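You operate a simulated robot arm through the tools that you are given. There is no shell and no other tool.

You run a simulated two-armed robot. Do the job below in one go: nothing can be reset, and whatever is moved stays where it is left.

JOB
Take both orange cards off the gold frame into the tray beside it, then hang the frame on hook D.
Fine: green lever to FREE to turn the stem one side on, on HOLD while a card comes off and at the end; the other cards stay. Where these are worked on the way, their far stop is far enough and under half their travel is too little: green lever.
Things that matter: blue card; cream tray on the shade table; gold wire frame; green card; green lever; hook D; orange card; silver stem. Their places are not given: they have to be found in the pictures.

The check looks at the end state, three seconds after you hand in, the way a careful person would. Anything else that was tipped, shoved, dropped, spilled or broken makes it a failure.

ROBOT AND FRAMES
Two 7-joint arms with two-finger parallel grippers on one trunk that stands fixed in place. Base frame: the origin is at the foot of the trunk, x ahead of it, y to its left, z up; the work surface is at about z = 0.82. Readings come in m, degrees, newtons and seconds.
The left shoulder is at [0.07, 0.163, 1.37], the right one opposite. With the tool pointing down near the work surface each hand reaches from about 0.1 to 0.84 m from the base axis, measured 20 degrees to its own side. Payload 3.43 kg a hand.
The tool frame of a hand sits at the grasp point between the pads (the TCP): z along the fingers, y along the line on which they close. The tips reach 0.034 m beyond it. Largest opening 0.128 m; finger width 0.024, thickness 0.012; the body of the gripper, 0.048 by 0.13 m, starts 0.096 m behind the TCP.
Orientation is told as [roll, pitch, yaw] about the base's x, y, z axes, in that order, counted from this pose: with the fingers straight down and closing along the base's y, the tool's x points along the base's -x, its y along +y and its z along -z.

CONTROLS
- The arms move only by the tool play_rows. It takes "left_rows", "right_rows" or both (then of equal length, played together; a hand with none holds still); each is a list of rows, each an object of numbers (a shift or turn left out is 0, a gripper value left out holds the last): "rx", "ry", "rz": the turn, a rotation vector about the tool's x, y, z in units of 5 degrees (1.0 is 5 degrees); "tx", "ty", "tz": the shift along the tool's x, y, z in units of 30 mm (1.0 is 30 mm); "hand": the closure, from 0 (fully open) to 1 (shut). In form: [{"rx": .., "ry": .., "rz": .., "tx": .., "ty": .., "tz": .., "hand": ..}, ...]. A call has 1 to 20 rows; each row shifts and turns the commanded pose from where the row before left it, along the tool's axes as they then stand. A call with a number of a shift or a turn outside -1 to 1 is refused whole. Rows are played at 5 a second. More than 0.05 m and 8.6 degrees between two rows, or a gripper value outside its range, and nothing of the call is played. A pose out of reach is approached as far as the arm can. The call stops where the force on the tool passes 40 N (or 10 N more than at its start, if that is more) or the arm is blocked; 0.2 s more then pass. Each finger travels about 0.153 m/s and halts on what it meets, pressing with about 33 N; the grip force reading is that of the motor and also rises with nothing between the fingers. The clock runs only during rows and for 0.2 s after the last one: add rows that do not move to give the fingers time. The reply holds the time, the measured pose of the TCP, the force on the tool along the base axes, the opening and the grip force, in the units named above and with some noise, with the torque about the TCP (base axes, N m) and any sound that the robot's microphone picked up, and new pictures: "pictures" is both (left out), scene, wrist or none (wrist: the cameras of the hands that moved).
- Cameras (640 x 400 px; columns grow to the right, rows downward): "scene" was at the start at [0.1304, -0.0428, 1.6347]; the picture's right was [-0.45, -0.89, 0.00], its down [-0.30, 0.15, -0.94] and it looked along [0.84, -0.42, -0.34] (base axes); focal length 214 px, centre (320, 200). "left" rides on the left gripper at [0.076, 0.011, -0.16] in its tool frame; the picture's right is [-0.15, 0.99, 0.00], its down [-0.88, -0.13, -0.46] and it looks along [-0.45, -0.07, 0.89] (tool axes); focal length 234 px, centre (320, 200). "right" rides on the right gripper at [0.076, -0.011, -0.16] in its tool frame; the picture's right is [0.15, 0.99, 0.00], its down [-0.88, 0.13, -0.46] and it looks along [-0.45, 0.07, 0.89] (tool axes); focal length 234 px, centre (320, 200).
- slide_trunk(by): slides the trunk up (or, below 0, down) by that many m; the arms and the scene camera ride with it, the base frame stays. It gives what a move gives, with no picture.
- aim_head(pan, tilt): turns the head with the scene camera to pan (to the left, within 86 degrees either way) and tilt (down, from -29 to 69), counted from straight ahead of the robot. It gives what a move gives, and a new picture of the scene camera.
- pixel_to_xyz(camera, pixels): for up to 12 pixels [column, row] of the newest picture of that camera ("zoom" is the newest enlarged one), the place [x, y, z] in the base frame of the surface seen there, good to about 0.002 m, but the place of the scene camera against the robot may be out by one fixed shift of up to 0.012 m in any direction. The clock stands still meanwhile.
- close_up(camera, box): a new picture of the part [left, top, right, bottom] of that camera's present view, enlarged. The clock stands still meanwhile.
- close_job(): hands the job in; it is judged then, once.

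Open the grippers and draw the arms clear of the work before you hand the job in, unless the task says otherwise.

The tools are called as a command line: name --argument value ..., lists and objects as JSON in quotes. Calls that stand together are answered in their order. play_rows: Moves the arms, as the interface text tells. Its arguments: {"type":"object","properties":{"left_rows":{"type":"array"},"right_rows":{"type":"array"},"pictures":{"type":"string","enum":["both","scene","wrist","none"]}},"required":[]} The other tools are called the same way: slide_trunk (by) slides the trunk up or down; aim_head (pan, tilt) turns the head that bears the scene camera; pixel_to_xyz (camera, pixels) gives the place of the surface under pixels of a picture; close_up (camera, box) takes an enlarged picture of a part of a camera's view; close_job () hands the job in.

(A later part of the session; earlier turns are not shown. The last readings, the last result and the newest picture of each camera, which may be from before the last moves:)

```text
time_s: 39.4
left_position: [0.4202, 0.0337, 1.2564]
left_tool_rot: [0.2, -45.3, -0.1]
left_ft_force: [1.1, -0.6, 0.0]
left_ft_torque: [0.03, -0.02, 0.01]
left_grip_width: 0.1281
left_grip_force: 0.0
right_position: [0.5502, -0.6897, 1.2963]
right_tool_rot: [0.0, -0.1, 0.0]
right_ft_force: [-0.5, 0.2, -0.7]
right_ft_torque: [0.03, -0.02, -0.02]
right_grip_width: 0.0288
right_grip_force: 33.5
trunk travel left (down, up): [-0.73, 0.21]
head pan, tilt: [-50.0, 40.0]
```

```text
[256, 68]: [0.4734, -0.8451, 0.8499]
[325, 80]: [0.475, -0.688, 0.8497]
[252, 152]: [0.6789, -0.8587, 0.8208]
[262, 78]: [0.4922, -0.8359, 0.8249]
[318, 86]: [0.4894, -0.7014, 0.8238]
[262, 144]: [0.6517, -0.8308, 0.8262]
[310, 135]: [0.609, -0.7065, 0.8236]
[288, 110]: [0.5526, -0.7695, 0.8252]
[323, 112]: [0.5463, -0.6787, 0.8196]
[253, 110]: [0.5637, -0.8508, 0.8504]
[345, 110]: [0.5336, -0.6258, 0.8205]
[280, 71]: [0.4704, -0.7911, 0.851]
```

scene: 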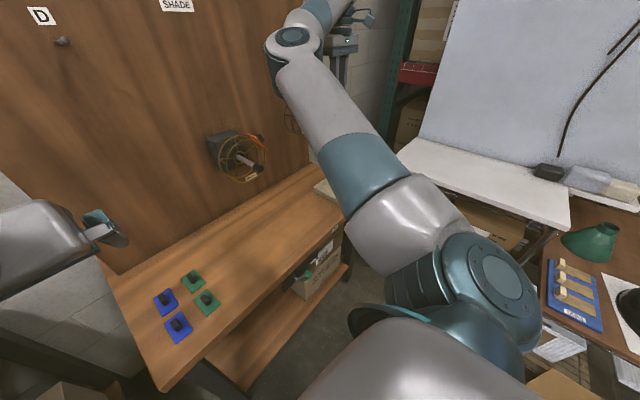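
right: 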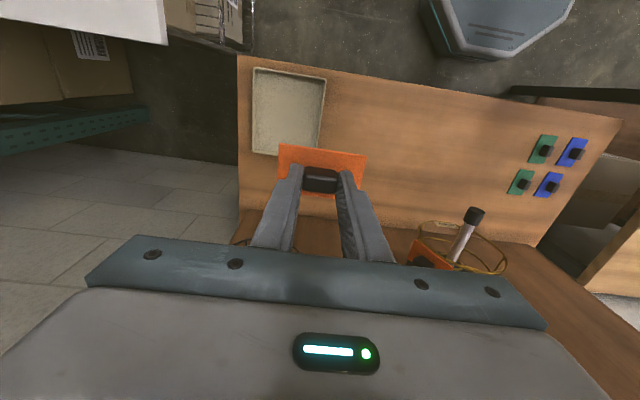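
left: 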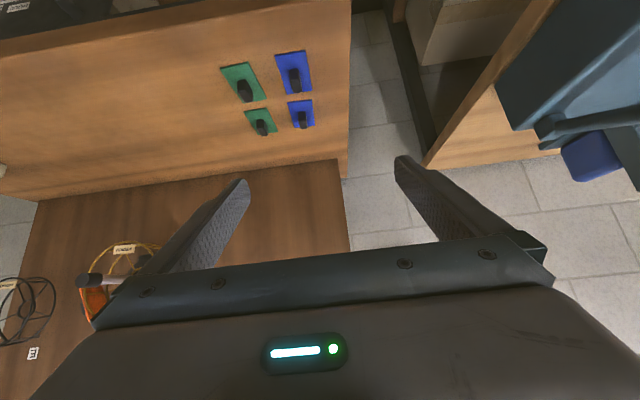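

Tray interior is x 0.485–0.655, y -0.84 to -0.695, floor z 0.825. I lower the trunk 0.15 m, then move over (0.53,-0.77) and descend part way.

slide_trunk --by -0.15

play_rows --right_rows '[{"ty": -0.9, "tx": 0.2}, {"ty": -0.9, "tx": 0.2}, {"ty": -0.9, "tx": 0.2}, {"tz": 1}, {"tz": 1}, {"tz": 1}, {"tz": 1}, {"tz": 1}, {"tz": 1}, {"tz": 1}]' --pictures "wrist"

```text
time_s: 41.1
left_position: [0.4204, 0.0361, 1.1058]
left_tool_rot: [0.0, -45.2, -0.1]
left_ft_force: [-0.9, 0.4, -0.5]
left_ft_torque: [0.0, -0.02, 0.03]
left_grip_width: 0.1282
left_grip_force: 0.1
right_position: [0.5505, -0.6869, 1.1477]
right_tool_rot: [-0.1, -0.1, 0.1]
right_ft_force: [-0.5, 0.4, -0.2]
right_ft_torque: [0.02, 0.01, -0.03]
right_grip_width: 0.029
right_grip_force: 32.8
trunk travel left (down, up): [-0.58, 0.36]
head pan, tilt: [-50.0, 40.0]
```

```text
time_s: 43.3
left_position: [0.4213, 0.0355, 1.1056]
left_tool_rot: [0.1, -45.3, -0.1]
left_ft_force: [0.4, -0.4, 0.5]
left_ft_torque: [0.01, 0.02, -0.01]
left_grip_width: 0.1277
left_grip_force: 0.0
right_position: [0.5325, -0.7687, 0.9386]
right_tool_rot: [-0.2, 0.0, -0.1]
right_ft_force: [0.0, 0.2, 0.6]
right_ft_torque: [-0.01, -0.04, 0.0]
right_grip_width: 0.0287
right_grip_force: 33.2
trunk travel left (down, up): [-0.58, 0.36]
head pan, tilt: [-50.0, 40.0]
```

right: 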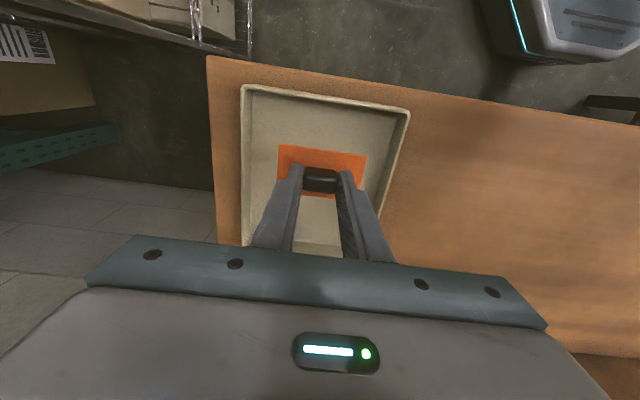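

The card is over the tray floor; I lower it to about z 0.870 and open the fingers partly.

play_rows --right_rows '[{"tz": 0.7}, {"tz": 0.7}, {"tz": 0.5}, {"tz": 0.3}, {"tz": 0.08}, {}, {"hand": 0.75}, {"hand": 0.6}, {}, {}]' --pictures "wrist"

```text
time_s: 45.5
left_position: [0.4214, 0.0358, 1.1062]
left_tool_rot: [0.2, -45.4, 0.0]
left_ft_force: [-0.6, 0.7, -0.1]
left_ft_torque: [-0.01, -0.03, 0.0]
left_grip_width: 0.128
left_grip_force: 0.1
right_position: [0.5342, -0.7687, 0.8684]
right_tool_rot: [-0.2, 0.0, 0.0]
right_ft_force: [0.6, 1.0, 0.2]
right_ft_torque: [0.03, 0.02, -0.04]
right_grip_width: 0.0512
right_grip_force: 0.1
trunk travel left (down, up): [-0.58, 0.36]
head pan, tilt: [-50.0, 40.0]
```

right: 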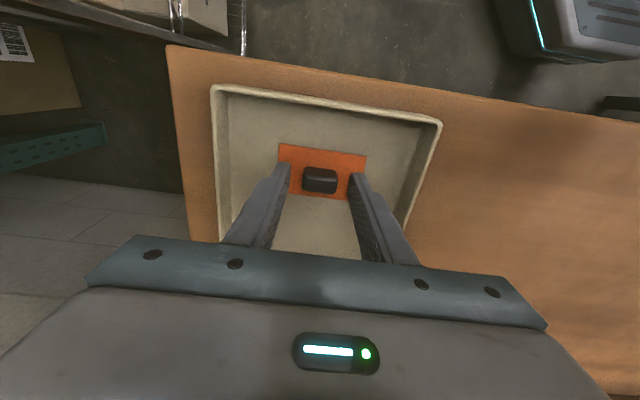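

Card 1 lies in the tray. I lift the hand away, and read the places of the things to the right of the robot in the scene view before taking the hand down in front of the table.

play_rows --right_rows '[{"tz": -0.5}, {"tz": -1, "hand": 0.3}, {"tz": -1}, {"tz": -1}, {"tz": -1}, {"tz": -1}]' --pictures "both"

aim_head --pan -75 --tilt 50

```text
time_s: 46.9
left_position: [0.4192, 0.0361, 1.1059]
left_tool_rot: [-0.1, -45.3, 0.0]
left_ft_force: [0.4, 0.0, 0.7]
left_ft_torque: [0.0, -0.04, -0.02]
left_grip_width: 0.1281
left_grip_force: 0.1
right_position: [0.5329, -0.7688, 1.0356]
right_tool_rot: [-0.1, -0.2, -0.1]
right_ft_force: [-0.1, 0.6, 0.3]
right_ft_torque: [0.03, -0.01, 0.0]
right_grip_width: 0.0897
right_grip_force: 0.1
trunk travel left (down, up): [-0.58, 0.36]
head pan, tilt: [-50.0, 40.0]
```

scene: 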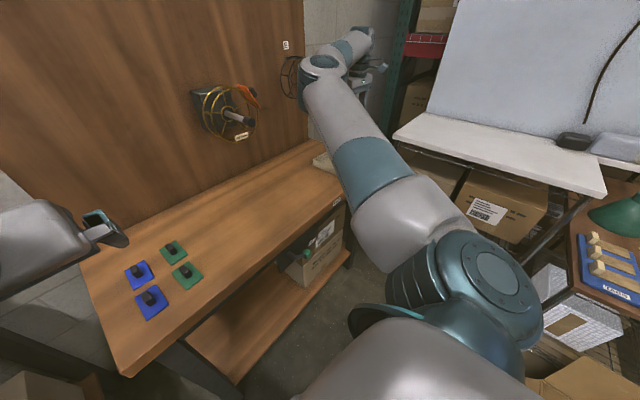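
right: 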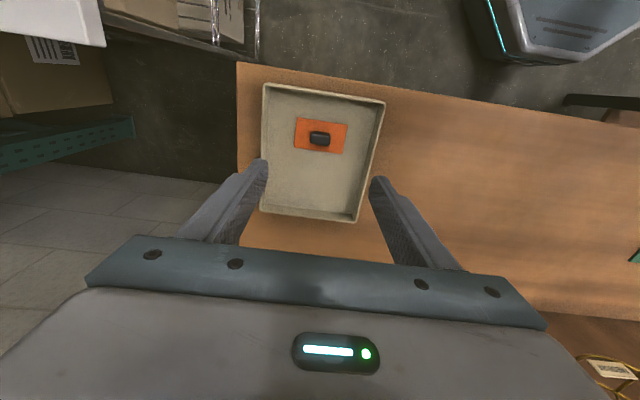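

```text
time_s: 47.8
left_position: [0.421, 0.0353, 1.1058]
left_tool_rot: [0.1, -45.2, 0.0]
left_ft_force: [0.0, -0.6, 0.8]
left_ft_torque: [-0.01, -0.02, 0.0]
left_grip_width: 0.1282
left_grip_force: 0.1
right_position: [0.5329, -0.7693, 1.035]
right_tool_rot: [-0.2, -0.1, 0.0]
right_ft_force: [0.7, 0.3, 1.1]
right_ft_torque: [-0.05, 0.02, -0.01]
right_grip_width: 0.0896
right_grip_force: 0.0
trunk travel left (down, up): [-0.58, 0.36]
head pan, tilt: [-75.0, 50.0]
```

scene: 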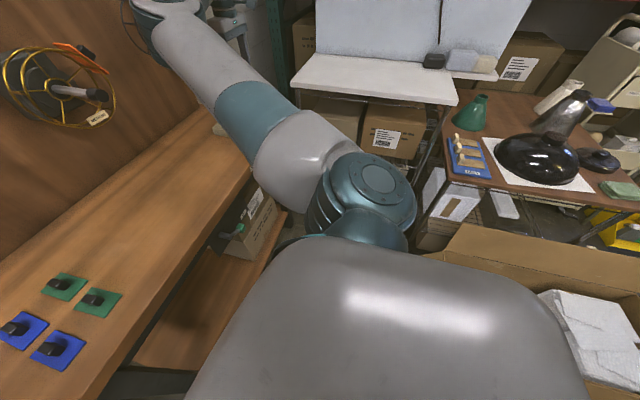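

Card 1 rests flat in the tray. I read the open carton's near edge and neighbours.

pixel_to_xyz --camera "scene" --pixels '[[470, 235], [430, 258], [450, 110], [350, 72], [430, 230], [440, 185], [560, 260], [375, 150]]'

```text
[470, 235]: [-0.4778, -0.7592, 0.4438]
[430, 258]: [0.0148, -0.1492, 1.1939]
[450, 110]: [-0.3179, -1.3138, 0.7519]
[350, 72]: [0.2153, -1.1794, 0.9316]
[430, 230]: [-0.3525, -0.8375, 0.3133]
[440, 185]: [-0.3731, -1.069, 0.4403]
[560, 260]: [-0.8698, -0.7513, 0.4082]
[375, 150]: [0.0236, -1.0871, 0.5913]
```

The space in front of the table's right half is free. I draw the right hand back and turn its fingers toward +x.

play_rows --right_rows '[{"tx": 1, "ty": 0.5}, {"tx": 1, "ty": 0.5}, {"tx": 1, "ty": 0.5}, {"tx": 1, "ty": 0.5}, {"tx": 0.4, "ty": 0.3}, {"ry": -1}, {"ry": -1}, {"ry": -1}, {"ry": -1}, {"ry": -1}, {"ry": -1}, {"ry": -1}, {"ry": -1}, {"ry": -1}]' --pictures "scene"

```text
time_s: 50.8
left_position: [0.4203, 0.0355, 1.1065]
left_tool_rot: [0.1, -45.4, 0.0]
left_ft_force: [0.0, -0.8, -0.7]
left_ft_torque: [0.0, 0.03, -0.02]
left_grip_width: 0.1279
left_grip_force: 0.1
right_position: [0.4018, -0.6995, 1.0337]
right_tool_rot: [-0.2, -45.2, 0.2]
right_ft_force: [-0.1, 0.0, 0.2]
right_ft_torque: [-0.04, -0.03, 0.03]
right_grip_width: 0.0895
right_grip_force: 0.1
trunk travel left (down, up): [-0.58, 0.36]
head pan, tilt: [-75.0, 50.0]
```

scene: 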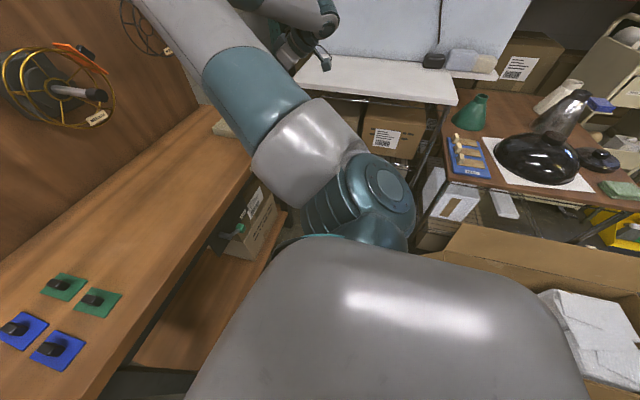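

Turning works; I complete the turn to horizontal and pull back slightly from the table edge.

play_rows --right_rows '[{"ry": -1}, {"ry": -1}, {"ry": -1}, {"ry": -1}, {"ry": -1}, {"ry": -1}, {"ry": -1}, {"ry": -1}, {"ry": -1}, {"tz": -0.7}, {"tz": -0.7}]' --pictures "both"

```text
time_s: 53.2
left_position: [0.4199, 0.035, 1.1061]
left_tool_rot: [0.1, -45.3, -0.1]
left_ft_force: [-0.3, -0.3, -0.9]
left_ft_torque: [0.03, -0.01, 0.0]
left_grip_width: 0.128
left_grip_force: 0.1
right_position: [0.3586, -0.6997, 1.0319]
right_tool_rot: [-133.9, -89.8, 133.9]
right_ft_force: [-0.3, 0.1, -0.5]
right_ft_torque: [0.02, 0.02, 0.02]
right_grip_width: 0.0894
right_grip_force: 0.1
trunk travel left (down, up): [-0.58, 0.36]
head pan, tilt: [-75.0, 50.0]
```

scene: 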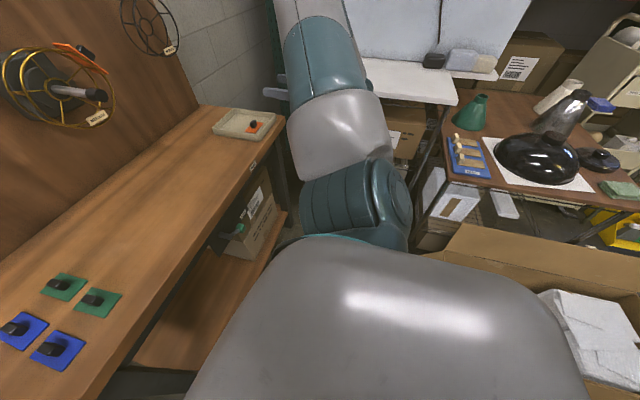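
right: 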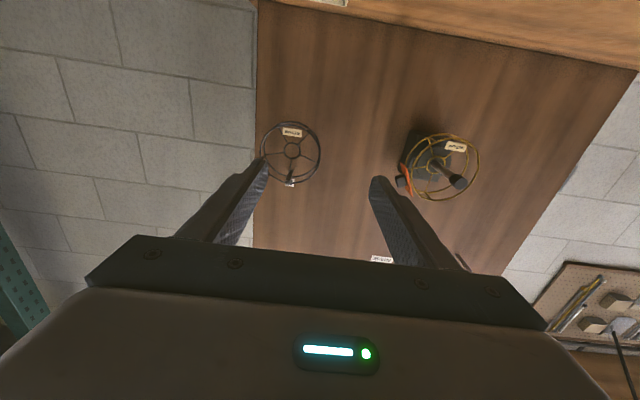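

The right hand is horizontal (its picture is upside down, table edge at the top). I lower it in front of the table to about z 0.66.

play_rows --right_rows '[{"tx": 1}, {"tx": 1}, {"tx": 1}, {"tx": 1}, {"tx": 1}, {"tx": 1}, {"tx": 1}, {"tx": 1}, {"tx": 1}, {"tx": 1}, {"tx": 1}, {"tx": 1}]' --pictures "both"

```text
time_s: 55.8
left_position: [0.4209, 0.0346, 1.1072]
left_tool_rot: [0.2, -45.3, 0.0]
left_ft_force: [0.3, 0.2, -0.2]
left_ft_torque: [0.0, -0.03, 0.01]
left_grip_width: 0.1282
left_grip_force: 0.1
right_position: [0.3608, -0.7007, 0.6733]
right_tool_rot: [-113.7, -90.0, 113.8]
right_ft_force: [0.1, 0.2, 0.3]
right_ft_torque: [0.01, 0.01, 0.02]
right_grip_width: 0.0896
right_grip_force: 0.1
trunk travel left (down, up): [-0.58, 0.36]
head pan, tilt: [-75.0, 50.0]
```

scene: 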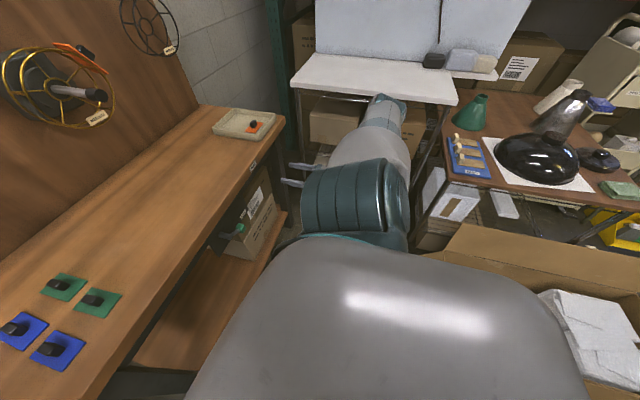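
right: 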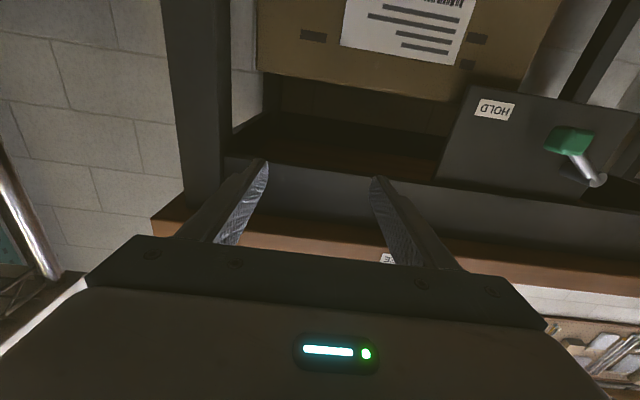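

The right camera now shows the lever clearly: knob at (568,140), pivot (590,180). I read places and also the elbow's clearance to the white table.

pixel_to_xyz --camera "right" --pixels '[[568, 140], [555, 135], [590, 135], [570, 152], [580, 165], [595, 180], [600, 185], [492, 108], [620, 180], [560, 130]]'

pixel_to_xyz --camera "scene" --pixels '[[385, 102], [400, 110], [345, 97], [370, 150]]'

close_up --camera "right" --box '[440, 80, 640, 220]'

```text
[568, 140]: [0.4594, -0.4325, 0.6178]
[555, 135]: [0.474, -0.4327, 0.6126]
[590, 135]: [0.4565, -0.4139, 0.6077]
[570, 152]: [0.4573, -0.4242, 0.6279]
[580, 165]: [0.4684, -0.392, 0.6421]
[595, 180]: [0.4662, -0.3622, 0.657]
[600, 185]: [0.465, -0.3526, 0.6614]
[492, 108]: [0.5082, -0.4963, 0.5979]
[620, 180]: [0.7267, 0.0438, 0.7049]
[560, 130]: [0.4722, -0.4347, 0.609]
```

```text
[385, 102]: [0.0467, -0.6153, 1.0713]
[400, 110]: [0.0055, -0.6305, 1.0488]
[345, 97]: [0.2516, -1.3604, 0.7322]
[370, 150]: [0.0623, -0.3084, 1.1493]
```

```text
2.86 times, centred on (540, 150) of right
```

zoom: 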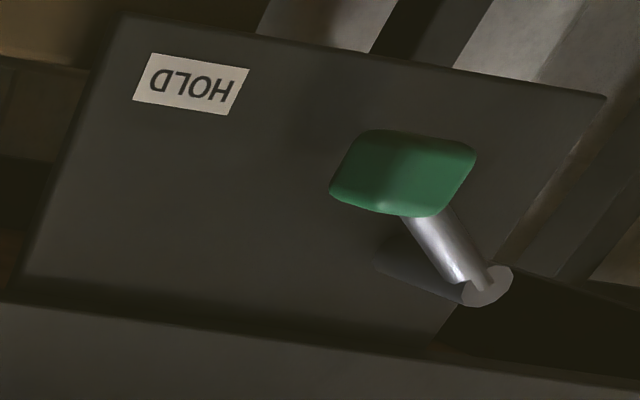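

The knob's centre is about (0.468,-0.42,0.62) and the pivot (y -0.354, z 0.66). I roll the right hand 90° so the fingers close vertically and set a 60 mm opening to straddle the knob.

play_rows --right_rows '[{"rz": 1, "hand": 0.53}, {"rz": 1}, {"rz": 1}, {"rz": 1}, {"rz": 1}, {"rz": 1}, {"rz": 1}, {"rz": 1}, {"rz": 1}, {"rz": 1}, {"rz": 1}, {"rz": 1}, {"rz": 1}, {"rz": 1}, {"rz": 1}, {"rz": 1}, {"rz": 1}, {"rz": 1}]' --pictures "both"

```text
time_s: 59.6
left_position: [0.4215, 0.0349, 1.1064]
left_tool_rot: [0.0, -45.4, 0.0]
left_ft_force: [-0.5, 0.0, -0.4]
left_ft_torque: [0.01, -0.02, -0.05]
left_grip_width: 0.1281
left_grip_force: 0.0
right_position: [0.3595, -0.7002, 0.6737]
right_tool_rot: [90.0, -0.1, -90.0]
right_ft_force: [-0.4, 0.2, -0.3]
right_ft_torque: [-0.02, 0.03, -0.01]
right_grip_width: 0.0601
right_grip_force: 0.1
trunk travel left (down, up): [-0.58, 0.36]
head pan, tilt: [-75.0, 50.0]
```

scene: 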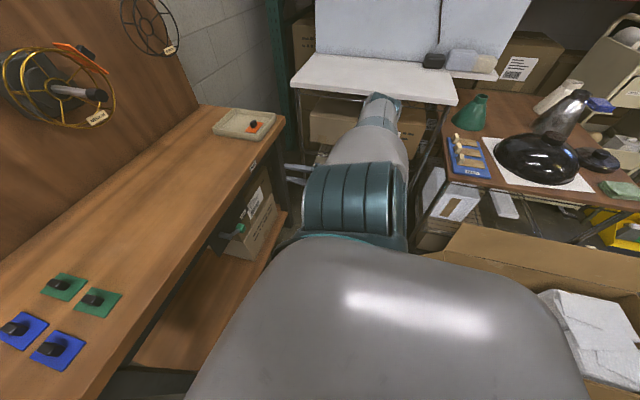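
right: 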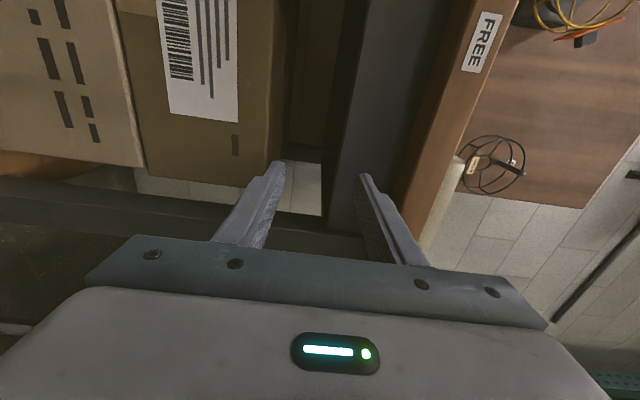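

The roll worked. I move left along the table front to y≈-0.422, z≈0.62 in front of the knob.

play_rows --right_rows '[{"tx": 0.93, "ty": -0.177}, {"tx": 0.93, "ty": -0.177}, {"tx": 0.93, "ty": -0.177}, {"tx": 0.93, "ty": -0.177}, {"tx": 0.93, "ty": -0.177}, {"tx": 0.93, "ty": -0.177}, {"tx": 0.93, "ty": -0.177}, {"tx": 0.93, "ty": -0.177}, {"tx": 0.93, "ty": -0.177}, {"tx": 0.9, "ty": -0.177}]' --pictures "both"

```text
time_s: 61.8
left_position: [0.4209, 0.0358, 1.1073]
left_tool_rot: [0.0, -45.4, -0.1]
left_ft_force: [0.4, 0.2, 0.8]
left_ft_torque: [0.01, 0.02, 0.01]
left_grip_width: 0.1278
left_grip_force: 0.0
right_position: [0.3584, -0.4194, 0.6214]
right_tool_rot: [90.1, -0.2, -90.1]
right_ft_force: [-0.5, -0.2, -0.6]
right_ft_torque: [-0.02, 0.01, 0.0]
right_grip_width: 0.0604
right_grip_force: 0.0
trunk travel left (down, up): [-0.58, 0.36]
head pan, tilt: [-75.0, 50.0]
```

scene: 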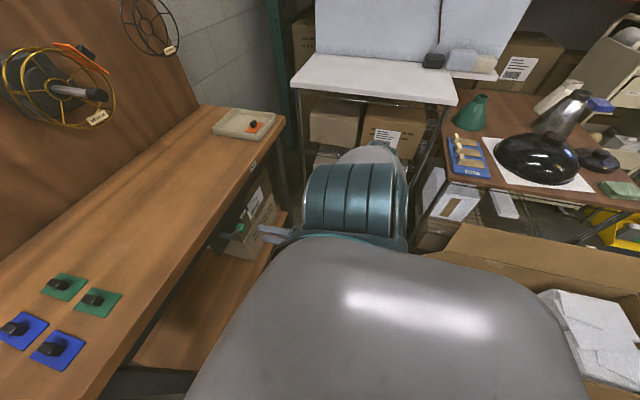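
right: 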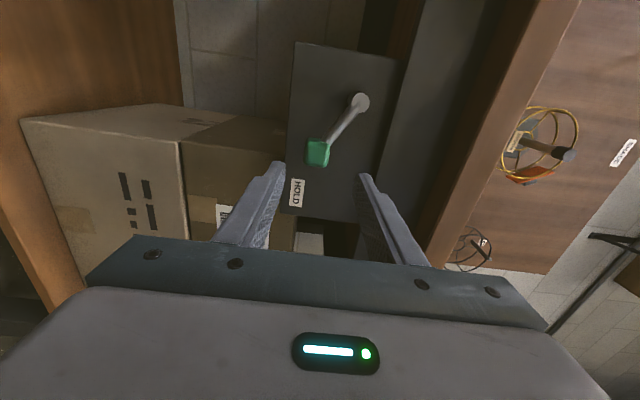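

Knob at (317,152), arm to pivot (360,103). I check coordinates from this close view.

pixel_to_xyz --camera "right" --pixels '[[317, 155], [309, 145], [326, 145], [310, 163], [327, 163], [340, 128], [359, 103], [440, 250], [400, 150], [375, 150], [430, 120]]'

close_up --camera "right" --box '[240, 60, 440, 240]'

```text
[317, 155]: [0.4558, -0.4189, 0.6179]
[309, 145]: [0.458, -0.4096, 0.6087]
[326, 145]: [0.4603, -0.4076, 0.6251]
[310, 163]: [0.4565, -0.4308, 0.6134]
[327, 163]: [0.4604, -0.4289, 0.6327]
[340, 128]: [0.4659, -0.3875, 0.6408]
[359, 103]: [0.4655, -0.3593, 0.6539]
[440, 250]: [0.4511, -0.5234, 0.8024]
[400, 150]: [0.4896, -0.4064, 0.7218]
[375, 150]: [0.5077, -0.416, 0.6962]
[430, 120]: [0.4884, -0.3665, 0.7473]
```

```text
2.22 times, centred on (340, 150) of right
```

zoom: 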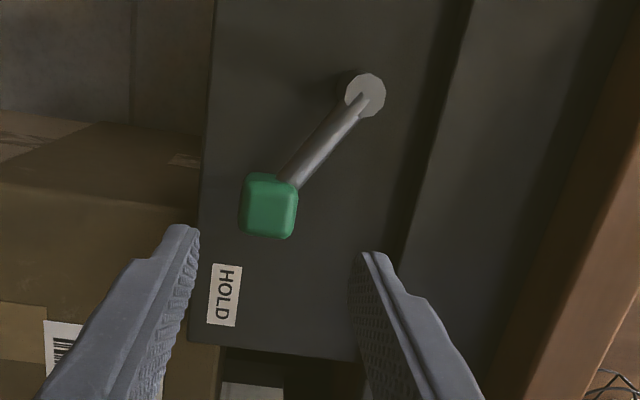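

The knob face is at (0.456,-0.419,0.619), aligned with the gripper centre. I advance to x≈0.448 with the fingers above and below it.

play_rows --right_rows '[{"tz": 0.7}, {"tz": 0.7}, {"tz": 0.7}, {"tz": 0.5}, {"tz": 0.35}, {}]' --pictures "wrist"

```text
time_s: 63.2
left_position: [0.4209, 0.036, 1.1063]
left_tool_rot: [0.1, -45.3, 0.0]
left_ft_force: [-0.1, 0.5, -0.9]
left_ft_torque: [-0.01, -0.02, 0.02]
left_grip_width: 0.128
left_grip_force: 0.1
right_position: [0.4484, -0.4228, 0.621]
right_tool_rot: [90.0, -0.3, -90.0]
right_ft_force: [0.4, -0.3, 0.2]
right_ft_torque: [-0.02, 0.0, 0.01]
right_grip_width: 0.0601
right_grip_force: 0.0
trunk travel left (down, up): [-0.58, 0.36]
head pan, tilt: [-75.0, 50.0]
```

right: 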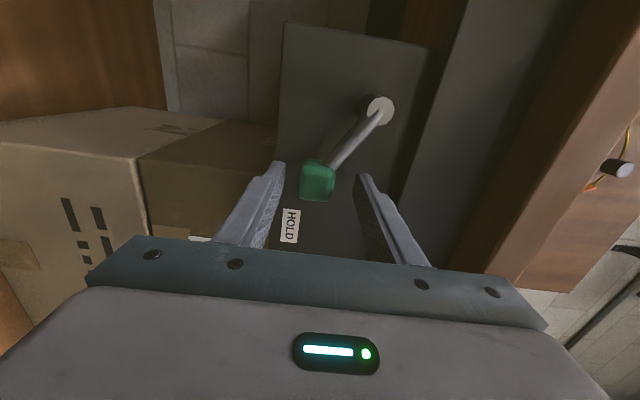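

The knob sits between the fingers. I push up: 60 mm first.

play_rows --right_rows '[{"ty": 0.4}, {"ty": 0.4}, {"ty": 0.4}, {"ty": 0.4}, {"ty": 0.4}]' --pictures "wrist"

```text
time_s: 64.4
left_position: [0.4206, 0.035, 1.1074]
left_tool_rot: [0.0, -45.4, 0.1]
left_ft_force: [0.6, -0.2, -0.2]
left_ft_torque: [0.03, 0.0, -0.02]
left_grip_width: 0.1281
left_grip_force: 0.2
right_position: [0.4496, -0.4218, 0.6806]
right_tool_rot: [90.1, -0.2, -90.0]
right_ft_force: [-0.7, 0.2, -2.1]
right_ft_torque: [-0.03, 0.0, -0.02]
right_grip_width: 0.0606
right_grip_force: 0.6
trunk travel left (down, up): [-0.58, 0.36]
head pan, tilt: [-75.0, 50.0]
```

right: 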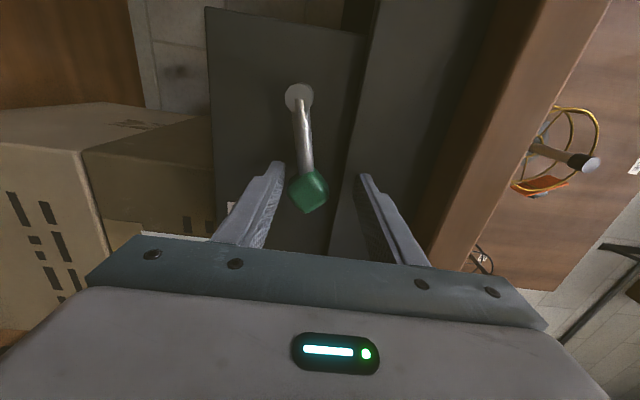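

The lever follows with light force; the arm is about level now. I keep pushing up towards FREE.

play_rows --right_rows '[{"ty": 0.3}, {"ty": 0.3}, {"ty": 0.3}, {"ty": 0.3}]' --pictures "wrist"

```text
time_s: 65.4
left_position: [0.4221, 0.0354, 1.1039]
left_tool_rot: [0.1, -45.2, 0.0]
left_ft_force: [0.7, -0.1, -0.2]
left_ft_torque: [0.02, -0.01, 0.0]
left_grip_width: 0.1282
left_grip_force: 0.1
right_position: [0.4489, -0.422, 0.7105]
right_tool_rot: [89.4, 0.0, -90.0]
right_ft_force: [3.6, 2.3, -24.6]
right_ft_torque: [0.26, 0.25, 0.13]
right_grip_width: 0.0741
right_grip_force: 12.1
trunk travel left (down, up): [-0.58, 0.36]
head pan, tilt: [-75.0, 50.0]
```

right: 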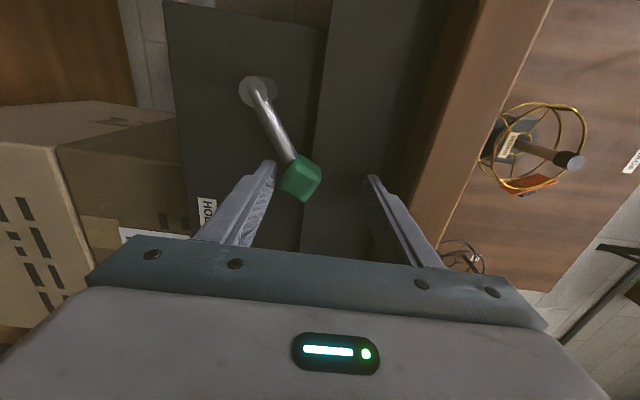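

The hand met the far stop (24 N, fingers spread to 74 mm), lever about 30° above level at FREE. I ease off the pressure a little and see whether the lever stays.

play_rows --right_rows '[{"ty": -0.3}, {"ty": -0.3}, {}]' --pictures "wrist"

close_up --camera "right" --box '[180, 60, 380, 260]'

```text
time_s: 66.2
left_position: [0.4201, 0.0351, 1.1071]
left_tool_rot: [0.1, -45.3, 0.1]
left_ft_force: [-0.3, 0.2, 0.7]
left_ft_torque: [-0.05, -0.03, -0.01]
left_grip_width: 0.1281
left_grip_force: 0.2
right_position: [0.4488, -0.4225, 0.699]
right_tool_rot: [90.2, -0.2, -90.1]
right_ft_force: [0.0, 0.0, 0.4]
right_ft_torque: [0.02, -0.03, 0.0]
right_grip_width: 0.0601
right_grip_force: 0.0
trunk travel left (down, up): [-0.58, 0.36]
head pan, tilt: [-75.0, 50.0]
```

right: 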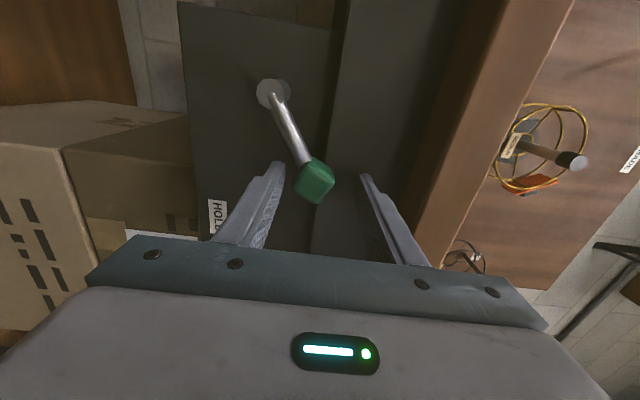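

```text
2.00 times, centred on (280, 160) of right
```

zoom: 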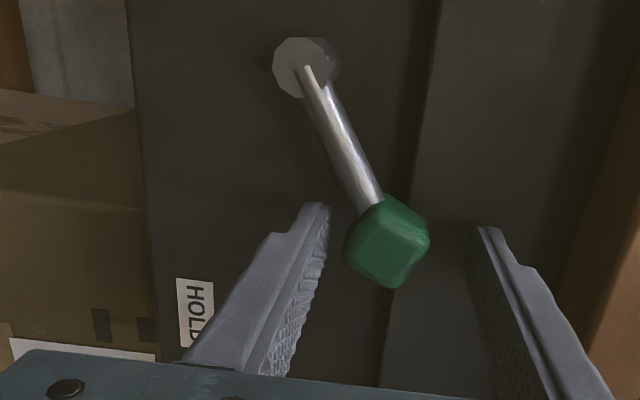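

The lever stays at FREE by itself with the right hand unloaded around it. Now I aim the head at the stem and bring the left hand over, turning its fingers toward +x.

aim_head --pan -38 --tilt 25

play_rows --left_rows '[{"ty": -1, "tx": -0.25, "tz": 0.25}, {"ty": -1, "tx": -0.25, "tz": 0.25}, {"ty": -1, "tx": -0.25, "tz": 0.25}, {"ty": -1, "tx": -0.25, "tz": 0.25}, {"ty": -1, "tx": -0.25, "tz": 0.25}, {"ty": -1, "tx": -0.25, "tz": 0.25}, {"ty": -1, "tx": -0.25, "tz": 0.25}, {"ty": -1, "tx": -0.1, "tz": 0.1}, {"ry": -1}, {"ry": -1}, {"ry": -1}, {"ry": -1}, {"ry": -1}, {"ry": -1}, {"ry": -1}, {"ry": -1}, {"ry": -1}]' --pictures "both"

```text
time_s: 67.3
left_position: [0.421, 0.036, 1.1066]
left_tool_rot: [0.2, -45.3, 0.0]
left_ft_force: [-0.5, -0.6, 0.2]
left_ft_torque: [-0.02, -0.03, 0.01]
left_grip_width: 0.1278
left_grip_force: 0.1
right_position: [0.4475, -0.4229, 0.6979]
right_tool_rot: [90.1, -0.1, -90.0]
right_ft_force: [-0.4, -1.0, 0.0]
right_ft_torque: [0.02, -0.02, 0.02]
right_grip_width: 0.0601
right_grip_force: 0.0
trunk travel left (down, up): [-0.58, 0.36]
head pan, tilt: [-38.0, 25.0]
```

scene: 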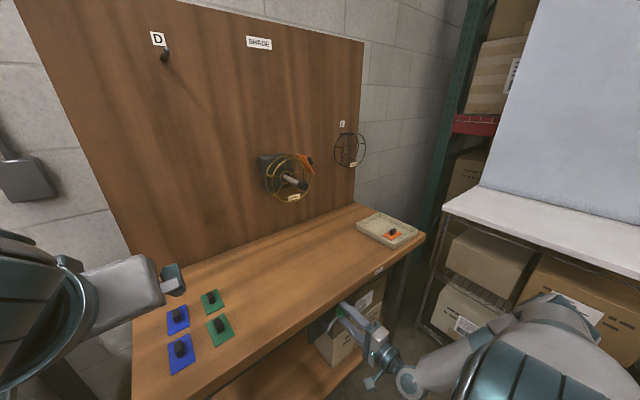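

```text
time_s: 70.9
left_position: [0.5089, -0.196, 1.1116]
left_tool_rot: [-102.1, -89.4, 102.7]
left_ft_force: [-0.2, 0.5, 0.3]
left_ft_torque: [-0.03, -0.02, 0.02]
left_grip_width: 0.1282
left_grip_force: 0.0
left hand out of reach, approached as far as the arm can: row 17
right_position: [0.4486, -0.423, 0.6973]
right_tool_rot: [90.0, 0.0, -90.0]
right_ft_force: [0.1, 0.1, 0.0]
right_ft_torque: [0.02, -0.03, -0.02]
right_grip_width: 0.0598
right_grip_force: 0.0
trunk travel left (down, up): [-0.58, 0.36]
head pan, tilt: [-38.0, 25.0]
```

scene: 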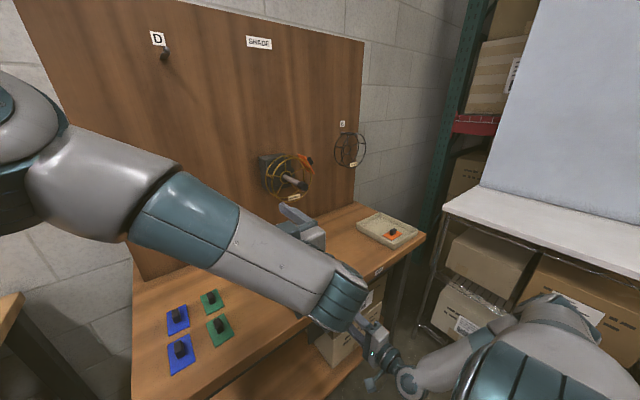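
left: 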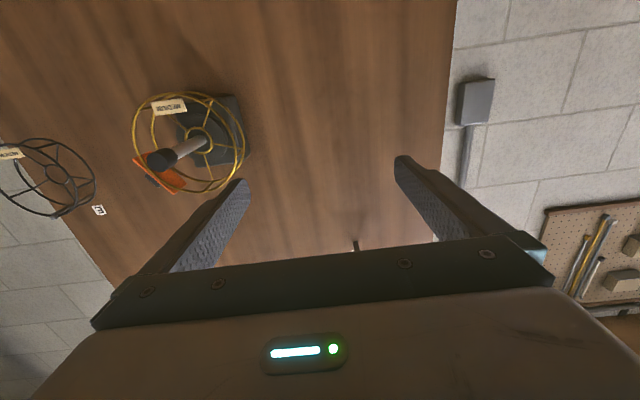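

The left hand is horizontal at y=-0.196, stem cap seen at (162,158) in its (upside-down) picture. I read the stem's and frame's places from this camera.

close_up --camera "left" --box '[110, 70, 270, 210]'

pixel_to_xyz --camera "zoom" --pixels '[[200, 245], [210, 225], [180, 265], [265, 230], [250, 210], [320, 200], [345, 200], [300, 205], [345, 230], [380, 200]]'

```text
2.86 times, centred on (190, 140) of left
```

zoom: 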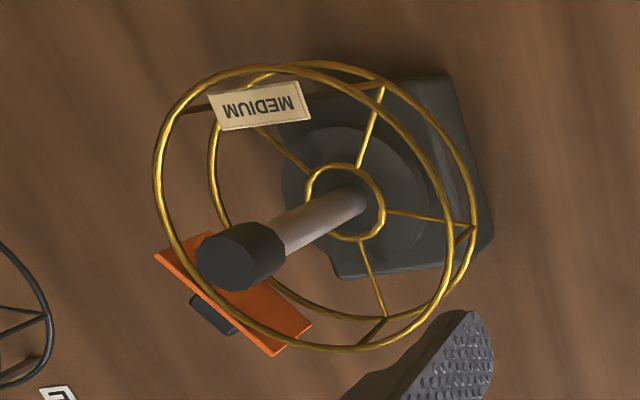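

```text
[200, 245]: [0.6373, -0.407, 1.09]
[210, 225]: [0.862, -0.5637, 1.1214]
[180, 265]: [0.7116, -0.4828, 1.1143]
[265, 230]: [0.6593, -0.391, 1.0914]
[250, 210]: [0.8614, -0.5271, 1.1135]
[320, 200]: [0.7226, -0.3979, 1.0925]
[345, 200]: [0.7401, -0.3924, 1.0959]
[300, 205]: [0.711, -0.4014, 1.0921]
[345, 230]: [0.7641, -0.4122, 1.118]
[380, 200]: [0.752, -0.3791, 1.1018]
```

I measure the side card's tilt from points on its face, to know how far one side is.

pixel_to_xyz --camera "zoom" --pixels '[[165, 256], [175, 250], [270, 345], [285, 345], [300, 330], [250, 330], [240, 300], [275, 305], [195, 245], [218, 318], [205, 308], [235, 325]]'

close_up --camera "scene" --box '[250, 140, 330, 210]'

```text
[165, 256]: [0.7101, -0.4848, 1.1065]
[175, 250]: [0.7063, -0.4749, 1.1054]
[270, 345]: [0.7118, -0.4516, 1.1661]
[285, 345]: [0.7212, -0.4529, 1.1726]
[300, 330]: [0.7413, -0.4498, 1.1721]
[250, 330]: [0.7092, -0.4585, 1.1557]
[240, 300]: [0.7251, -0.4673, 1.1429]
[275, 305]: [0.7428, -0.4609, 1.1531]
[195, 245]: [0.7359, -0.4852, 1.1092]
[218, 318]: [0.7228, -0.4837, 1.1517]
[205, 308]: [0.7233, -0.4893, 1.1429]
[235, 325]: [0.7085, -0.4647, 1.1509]
```

```text
5.71 times, centred on (290, 175) of scene
```

zoom: 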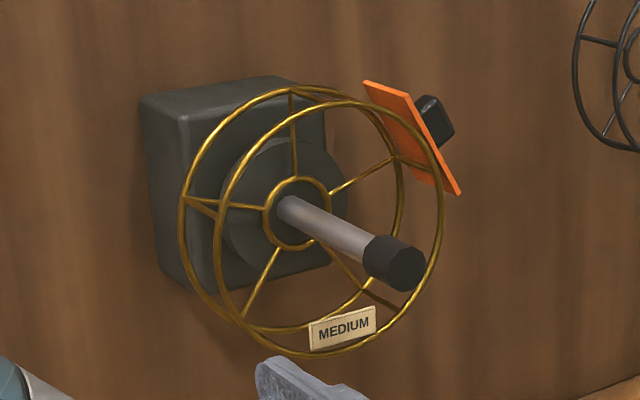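

Card 2's face tilts 60.6° (centre 30° above horizontal), so one side is 60°. I bring the left hand in line with the stem axis (y≈-0.400, z≈1.101), pre-rolled +30°, still short of the cap.

play_rows --left_rows '[{"ty": -1, "tx": 0.05, "hand": 0.4}, {"ty": -1, "tx": 0.05}, {"ty": -1, "tx": 0.05}, {"ty": -1, "tx": 0.05}, {"ty": -1, "tx": 0.05}, {"ty": -1, "tx": 0.05}, {"ty": -0.8, "tx": 0.05}, {"rz": 1}, {"rz": 1}, {"rz": 1}, {"rz": 1}, {"rz": 1}, {"rz": 1}]' --pictures "both"

```text
time_s: 73.7
left_position: [0.5697, -0.2773, 1.1305]
left_tool_rot: [90.6, -60.0, -90.4]
left_ft_force: [0.7, -0.2, 0.3]
left_ft_torque: [-0.01, 0.01, -0.01]
left_grip_width: 0.0768
left_grip_force: 0.1
left hand out of reach, approached as far as the arm can: row 1, 2, 3, 4, 5, 6, 7
right_position: [0.4479, -0.4225, 0.6975]
right_tool_rot: [89.9, -0.1, -90.0]
right_ft_force: [0.1, -0.5, -0.8]
right_ft_torque: [0.01, -0.02, 0.0]
right_grip_width: 0.06
right_grip_force: 0.1
trunk travel left (down, up): [-0.58, 0.36]
head pan, tilt: [-38.0, 25.0]
```

scene: 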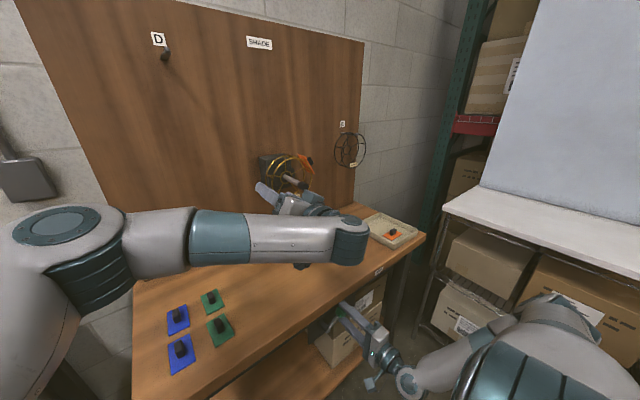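
left: 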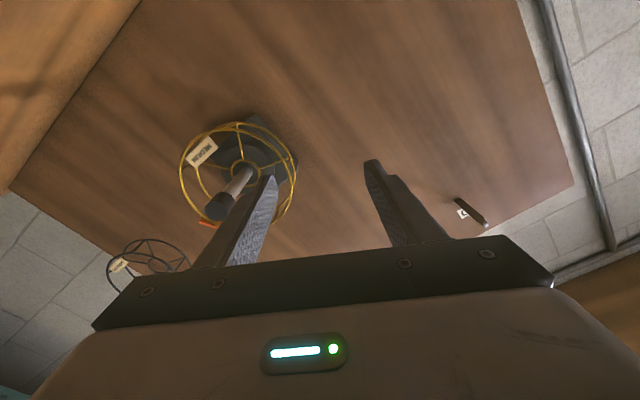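

The left arm cannot bring straight fingers to the stem axis. Since the lever stays at FREE by itself, I will turn the stem with the right hand, so I send the left hand back to the left.

play_rows --left_rows '[{"ty": 0.866, "tx": 0.5}, {"ty": 0.866, "tx": 0.5}, {"ty": 0.866, "tx": 0.5}, {"ty": 0.866, "tx": 0.5}, {"ty": 0.866, "tx": 0.5}, {"ty": 0.866, "tx": 0.5}, {"ty": 0.866, "tx": 0.5}, {"ty": 0.866, "tx": 0.5}, {"ty": 0.866, "tx": 0.5}, {"ty": 0.866, "tx": 0.5}, {"ty": 0.866, "tx": 0.5}, {"ty": 0.866, "tx": 0.5}]' --pictures "scene"

```text
time_s: 76.3
left_position: [0.5731, 0.0824, 1.1296]
left_tool_rot: [90.5, -60.0, -90.4]
left_ft_force: [0.6, 0.0, -0.2]
left_ft_torque: [0.01, -0.01, -0.05]
left_grip_width: 0.0768
left_grip_force: 0.0
left hand out of reach, approached as far as the arm can: row 12
right_position: [0.4477, -0.4211, 0.6986]
right_tool_rot: [90.2, -0.2, -90.0]
right_ft_force: [-0.5, 0.1, 0.1]
right_ft_torque: [0.0, 0.0, 0.0]
right_grip_width: 0.0604
right_grip_force: 0.1
trunk travel left (down, up): [-0.58, 0.36]
head pan, tilt: [-38.0, 25.0]
```

scene: 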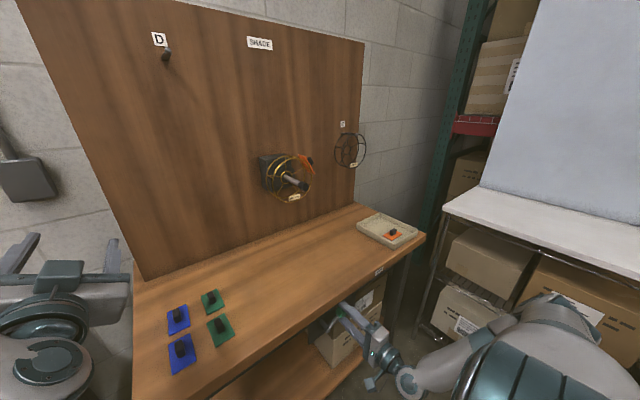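

The left hand is parked. I draw the right hand straight back off the lever, then to the right, then up.

play_rows --right_rows '[{"tz": -0.6}, {"tz": -0.9}, {"tz": -0.9}, {"tz": -0.8}, {"tx": -1}, {"tx": -1}, {"tx": -1}, {"tx": -1}, {"tx": -1}, {"tx": -1}, {"tx": -1}, {"tx": -1}]' --pictures "wrist"

play_rows --right_rows '[{"ty": 1}, {"ty": 1}, {"ty": 1}, {"ty": 1}, {"ty": 1}, {"ty": 1}, {"ty": 1}, {"ty": 1}, {"ty": 1}, {"ty": 1}, {"ty": 1}, {"ty": 1}, {"ty": 1}, {"ty": 0.5}]' --pictures "both"

```text
time_s: 78.9
left_position: [0.573, 0.0809, 1.1321]
left_tool_rot: [90.4, -59.9, -90.5]
left_ft_force: [-0.1, 0.7, 0.0]
left_ft_torque: [-0.01, 0.0, -0.01]
left_grip_width: 0.077
left_grip_force: 0.1
right_position: [0.3526, -0.6627, 0.6973]
right_tool_rot: [90.0, -0.1, -90.0]
right_ft_force: [0.1, -0.8, -0.1]
right_ft_torque: [0.01, -0.04, 0.0]
right_grip_width: 0.06
right_grip_force: 0.1
trunk travel left (down, up): [-0.58, 0.36]
head pan, tilt: [-38.0, 25.0]
```

right: 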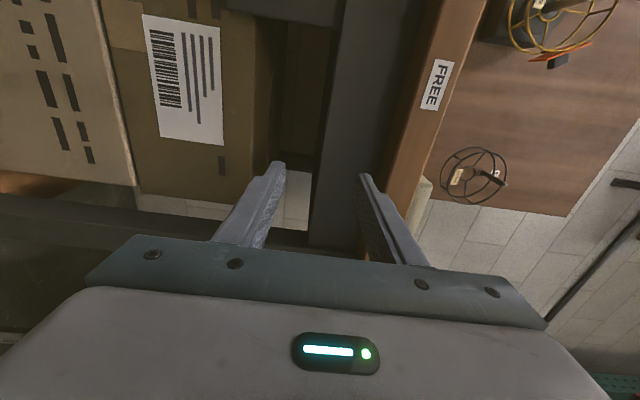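

```text
time_s: 81.9
left_position: [0.5724, 0.0809, 1.1305]
left_tool_rot: [90.5, -60.0, -90.4]
left_ft_force: [0.0, -0.7, 0.1]
left_ft_torque: [0.01, 0.02, -0.01]
left_grip_width: 0.0765
left_grip_force: 0.0
right_position: [0.3515, -0.6603, 1.1021]
right_tool_rot: [90.1, -0.2, -89.9]
right_ft_force: [0.3, 0.4, -0.4]
right_ft_torque: [0.01, -0.02, 0.0]
right_grip_width: 0.0602
right_grip_force: 0.1
trunk travel left (down, up): [-0.58, 0.36]
head pan, tilt: [-38.0, 25.0]
```

scene: 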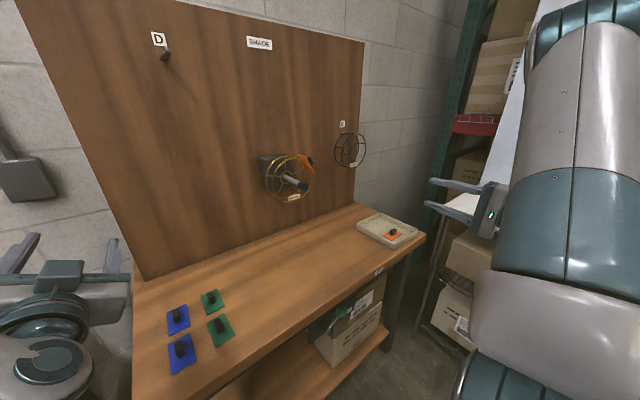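
right: 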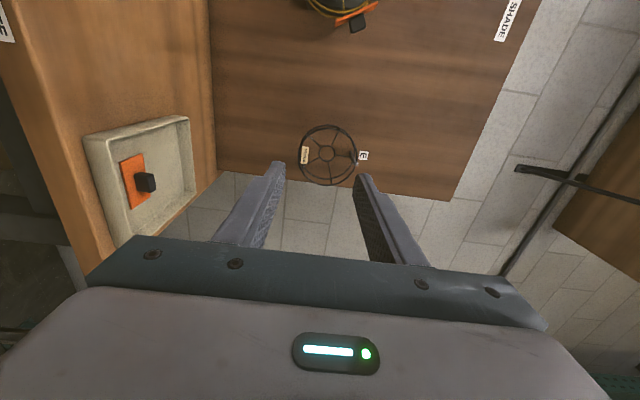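

The right hand is up clear of the table. I raise the trunk 0.25 m to unfold the arm, then move to a point in front of the stem cap.

slide_trunk --by 0.25

play_rows --right_rows '[{"tz": 0.66, "tx": 0.87, "ty": -0.84}, {"tz": 0.66, "tx": 0.87, "ty": -0.84}, {"tz": 0.66, "tx": 0.87, "ty": -0.84}, {"tz": 0.66, "tx": 0.87, "ty": -0.84}, {"tz": 0.66, "tx": 0.87, "ty": -0.84}, {"tz": 0.66, "tx": 0.87, "ty": -0.84}, {"tz": 0.66, "tx": 0.87, "ty": -0.84}, {"tz": 0.66, "tx": 0.87, "ty": -0.84}, {"tz": 0.66, "tx": 0.87, "ty": -0.84}, {"tz": 0.6, "tx": 0.8, "ty": -0.8}]' --pictures "both"

```text
time_s: 84.4
left_position: [0.5733, 0.0809, 1.3806]
left_tool_rot: [90.6, -60.0, -90.4]
left_ft_force: [0.0, 0.3, 0.2]
left_ft_torque: [-0.01, -0.01, 0.0]
left_grip_width: 0.0768
left_grip_force: 0.1
right_position: [0.3517, -0.6599, 1.3517]
right_tool_rot: [90.1, -0.1, -90.0]
right_ft_force: [-0.2, 0.4, 1.2]
right_ft_torque: [-0.03, 0.01, 0.01]
right_grip_width: 0.0603
right_grip_force: 0.0
trunk travel left (down, up): [-0.83, 0.11]
head pan, tilt: [-38.0, 25.0]
```

```text
time_s: 86.6
left_position: [0.5725, 0.081, 1.3808]
left_tool_rot: [90.7, -60.1, -90.4]
left_ft_force: [-0.7, -0.3, 0.2]
left_ft_torque: [0.02, 0.01, 0.0]
left_grip_width: 0.0768
left_grip_force: 0.1
right_position: [0.5144, -0.4123, 1.0944]
right_tool_rot: [90.1, -0.1, -89.9]
right_ft_force: [0.7, 0.9, 0.2]
right_ft_torque: [0.0, -0.01, -0.01]
right_grip_width: 0.06
right_grip_force: 0.0
right hand out of reach, approached as far as the arm can: row 9, 10
trunk travel left (down, up): [-0.83, 0.11]
head pan, tilt: [-38.0, 25.0]
```

scene: 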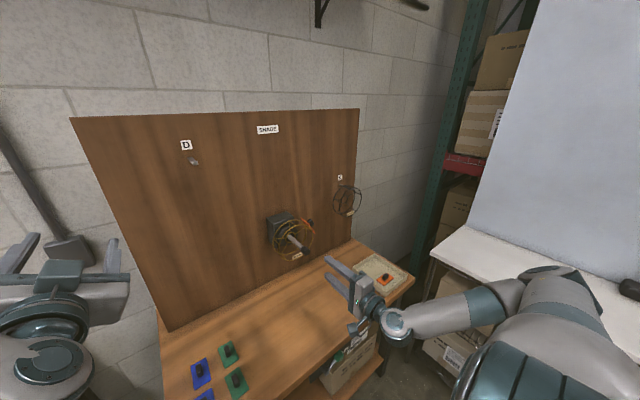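
right: 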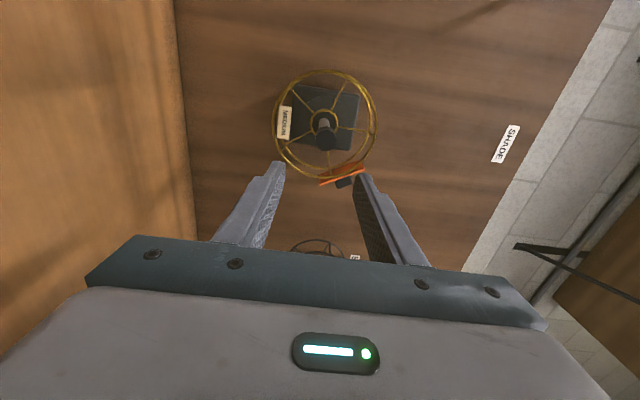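

The right hand is in front of the stem; the cap shows at (326,140). I read its place.

close_up --camera "right" --box '[260, 60, 400, 200]'

pixel_to_xyz --camera "zoom" --pixels '[[305, 235], [275, 230], [330, 235], [300, 255], [305, 210], [300, 195], [310, 180], [430, 330], [330, 350]]'

```text
2.86 times, centred on (330, 130) of right
```

zoom: 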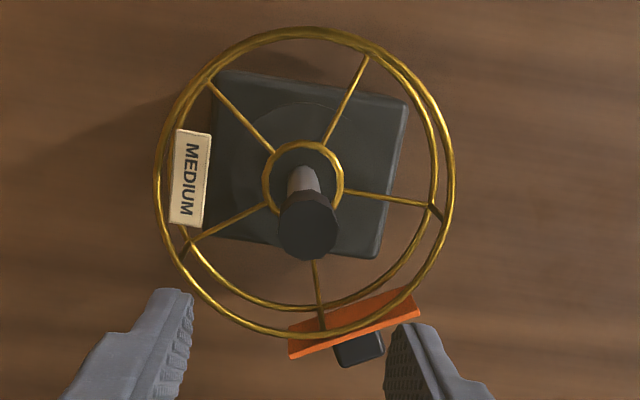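

```text
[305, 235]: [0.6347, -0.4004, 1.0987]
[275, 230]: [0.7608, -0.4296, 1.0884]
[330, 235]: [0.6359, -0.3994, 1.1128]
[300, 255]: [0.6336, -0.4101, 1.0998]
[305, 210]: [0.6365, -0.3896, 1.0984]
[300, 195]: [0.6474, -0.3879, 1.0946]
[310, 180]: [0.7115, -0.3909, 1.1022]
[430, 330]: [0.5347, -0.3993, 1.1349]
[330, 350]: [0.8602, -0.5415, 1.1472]
```

The cap's front centre is (0.635,-0.400,1.100). I go forward 60 mm and correct sideways.

play_rows --right_rows '[{"tz": 0.7}, {"tz": 0.7}, {"tz": 0.6, "tx": 0.2, "ty": 0.1}, {"tx": 0.21, "ty": 0.09}, {}]' --pictures "wrist"

```text
time_s: 87.8
left_position: [0.5731, 0.0801, 1.3822]
left_tool_rot: [90.6, -60.1, -90.3]
left_ft_force: [-0.1, -0.5, 0.0]
left_ft_torque: [-0.03, -0.01, -0.01]
left_grip_width: 0.0767
left_grip_force: 0.0
right_position: [0.5111, -0.4092, 1.0953]
right_tool_rot: [90.2, -0.2, -90.1]
right_ft_force: [0.0, 0.1, -0.3]
right_ft_torque: [0.01, 0.02, -0.01]
right_grip_width: 0.0604
right_grip_force: 0.1
right hand out of reach, approached as far as the arm can: row 1, 2, 3
trunk travel left (down, up): [-0.83, 0.11]
head pan, tilt: [-38.0, 25.0]
```

right: 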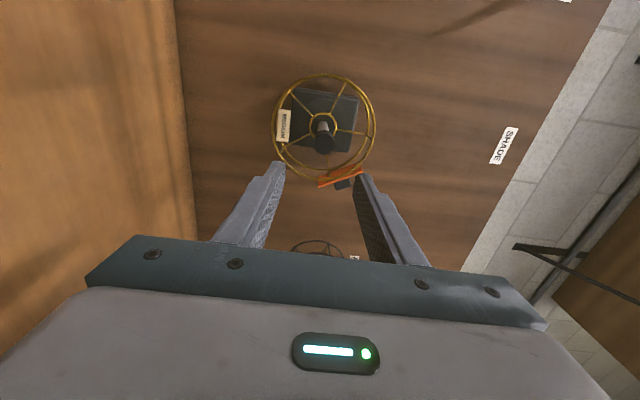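

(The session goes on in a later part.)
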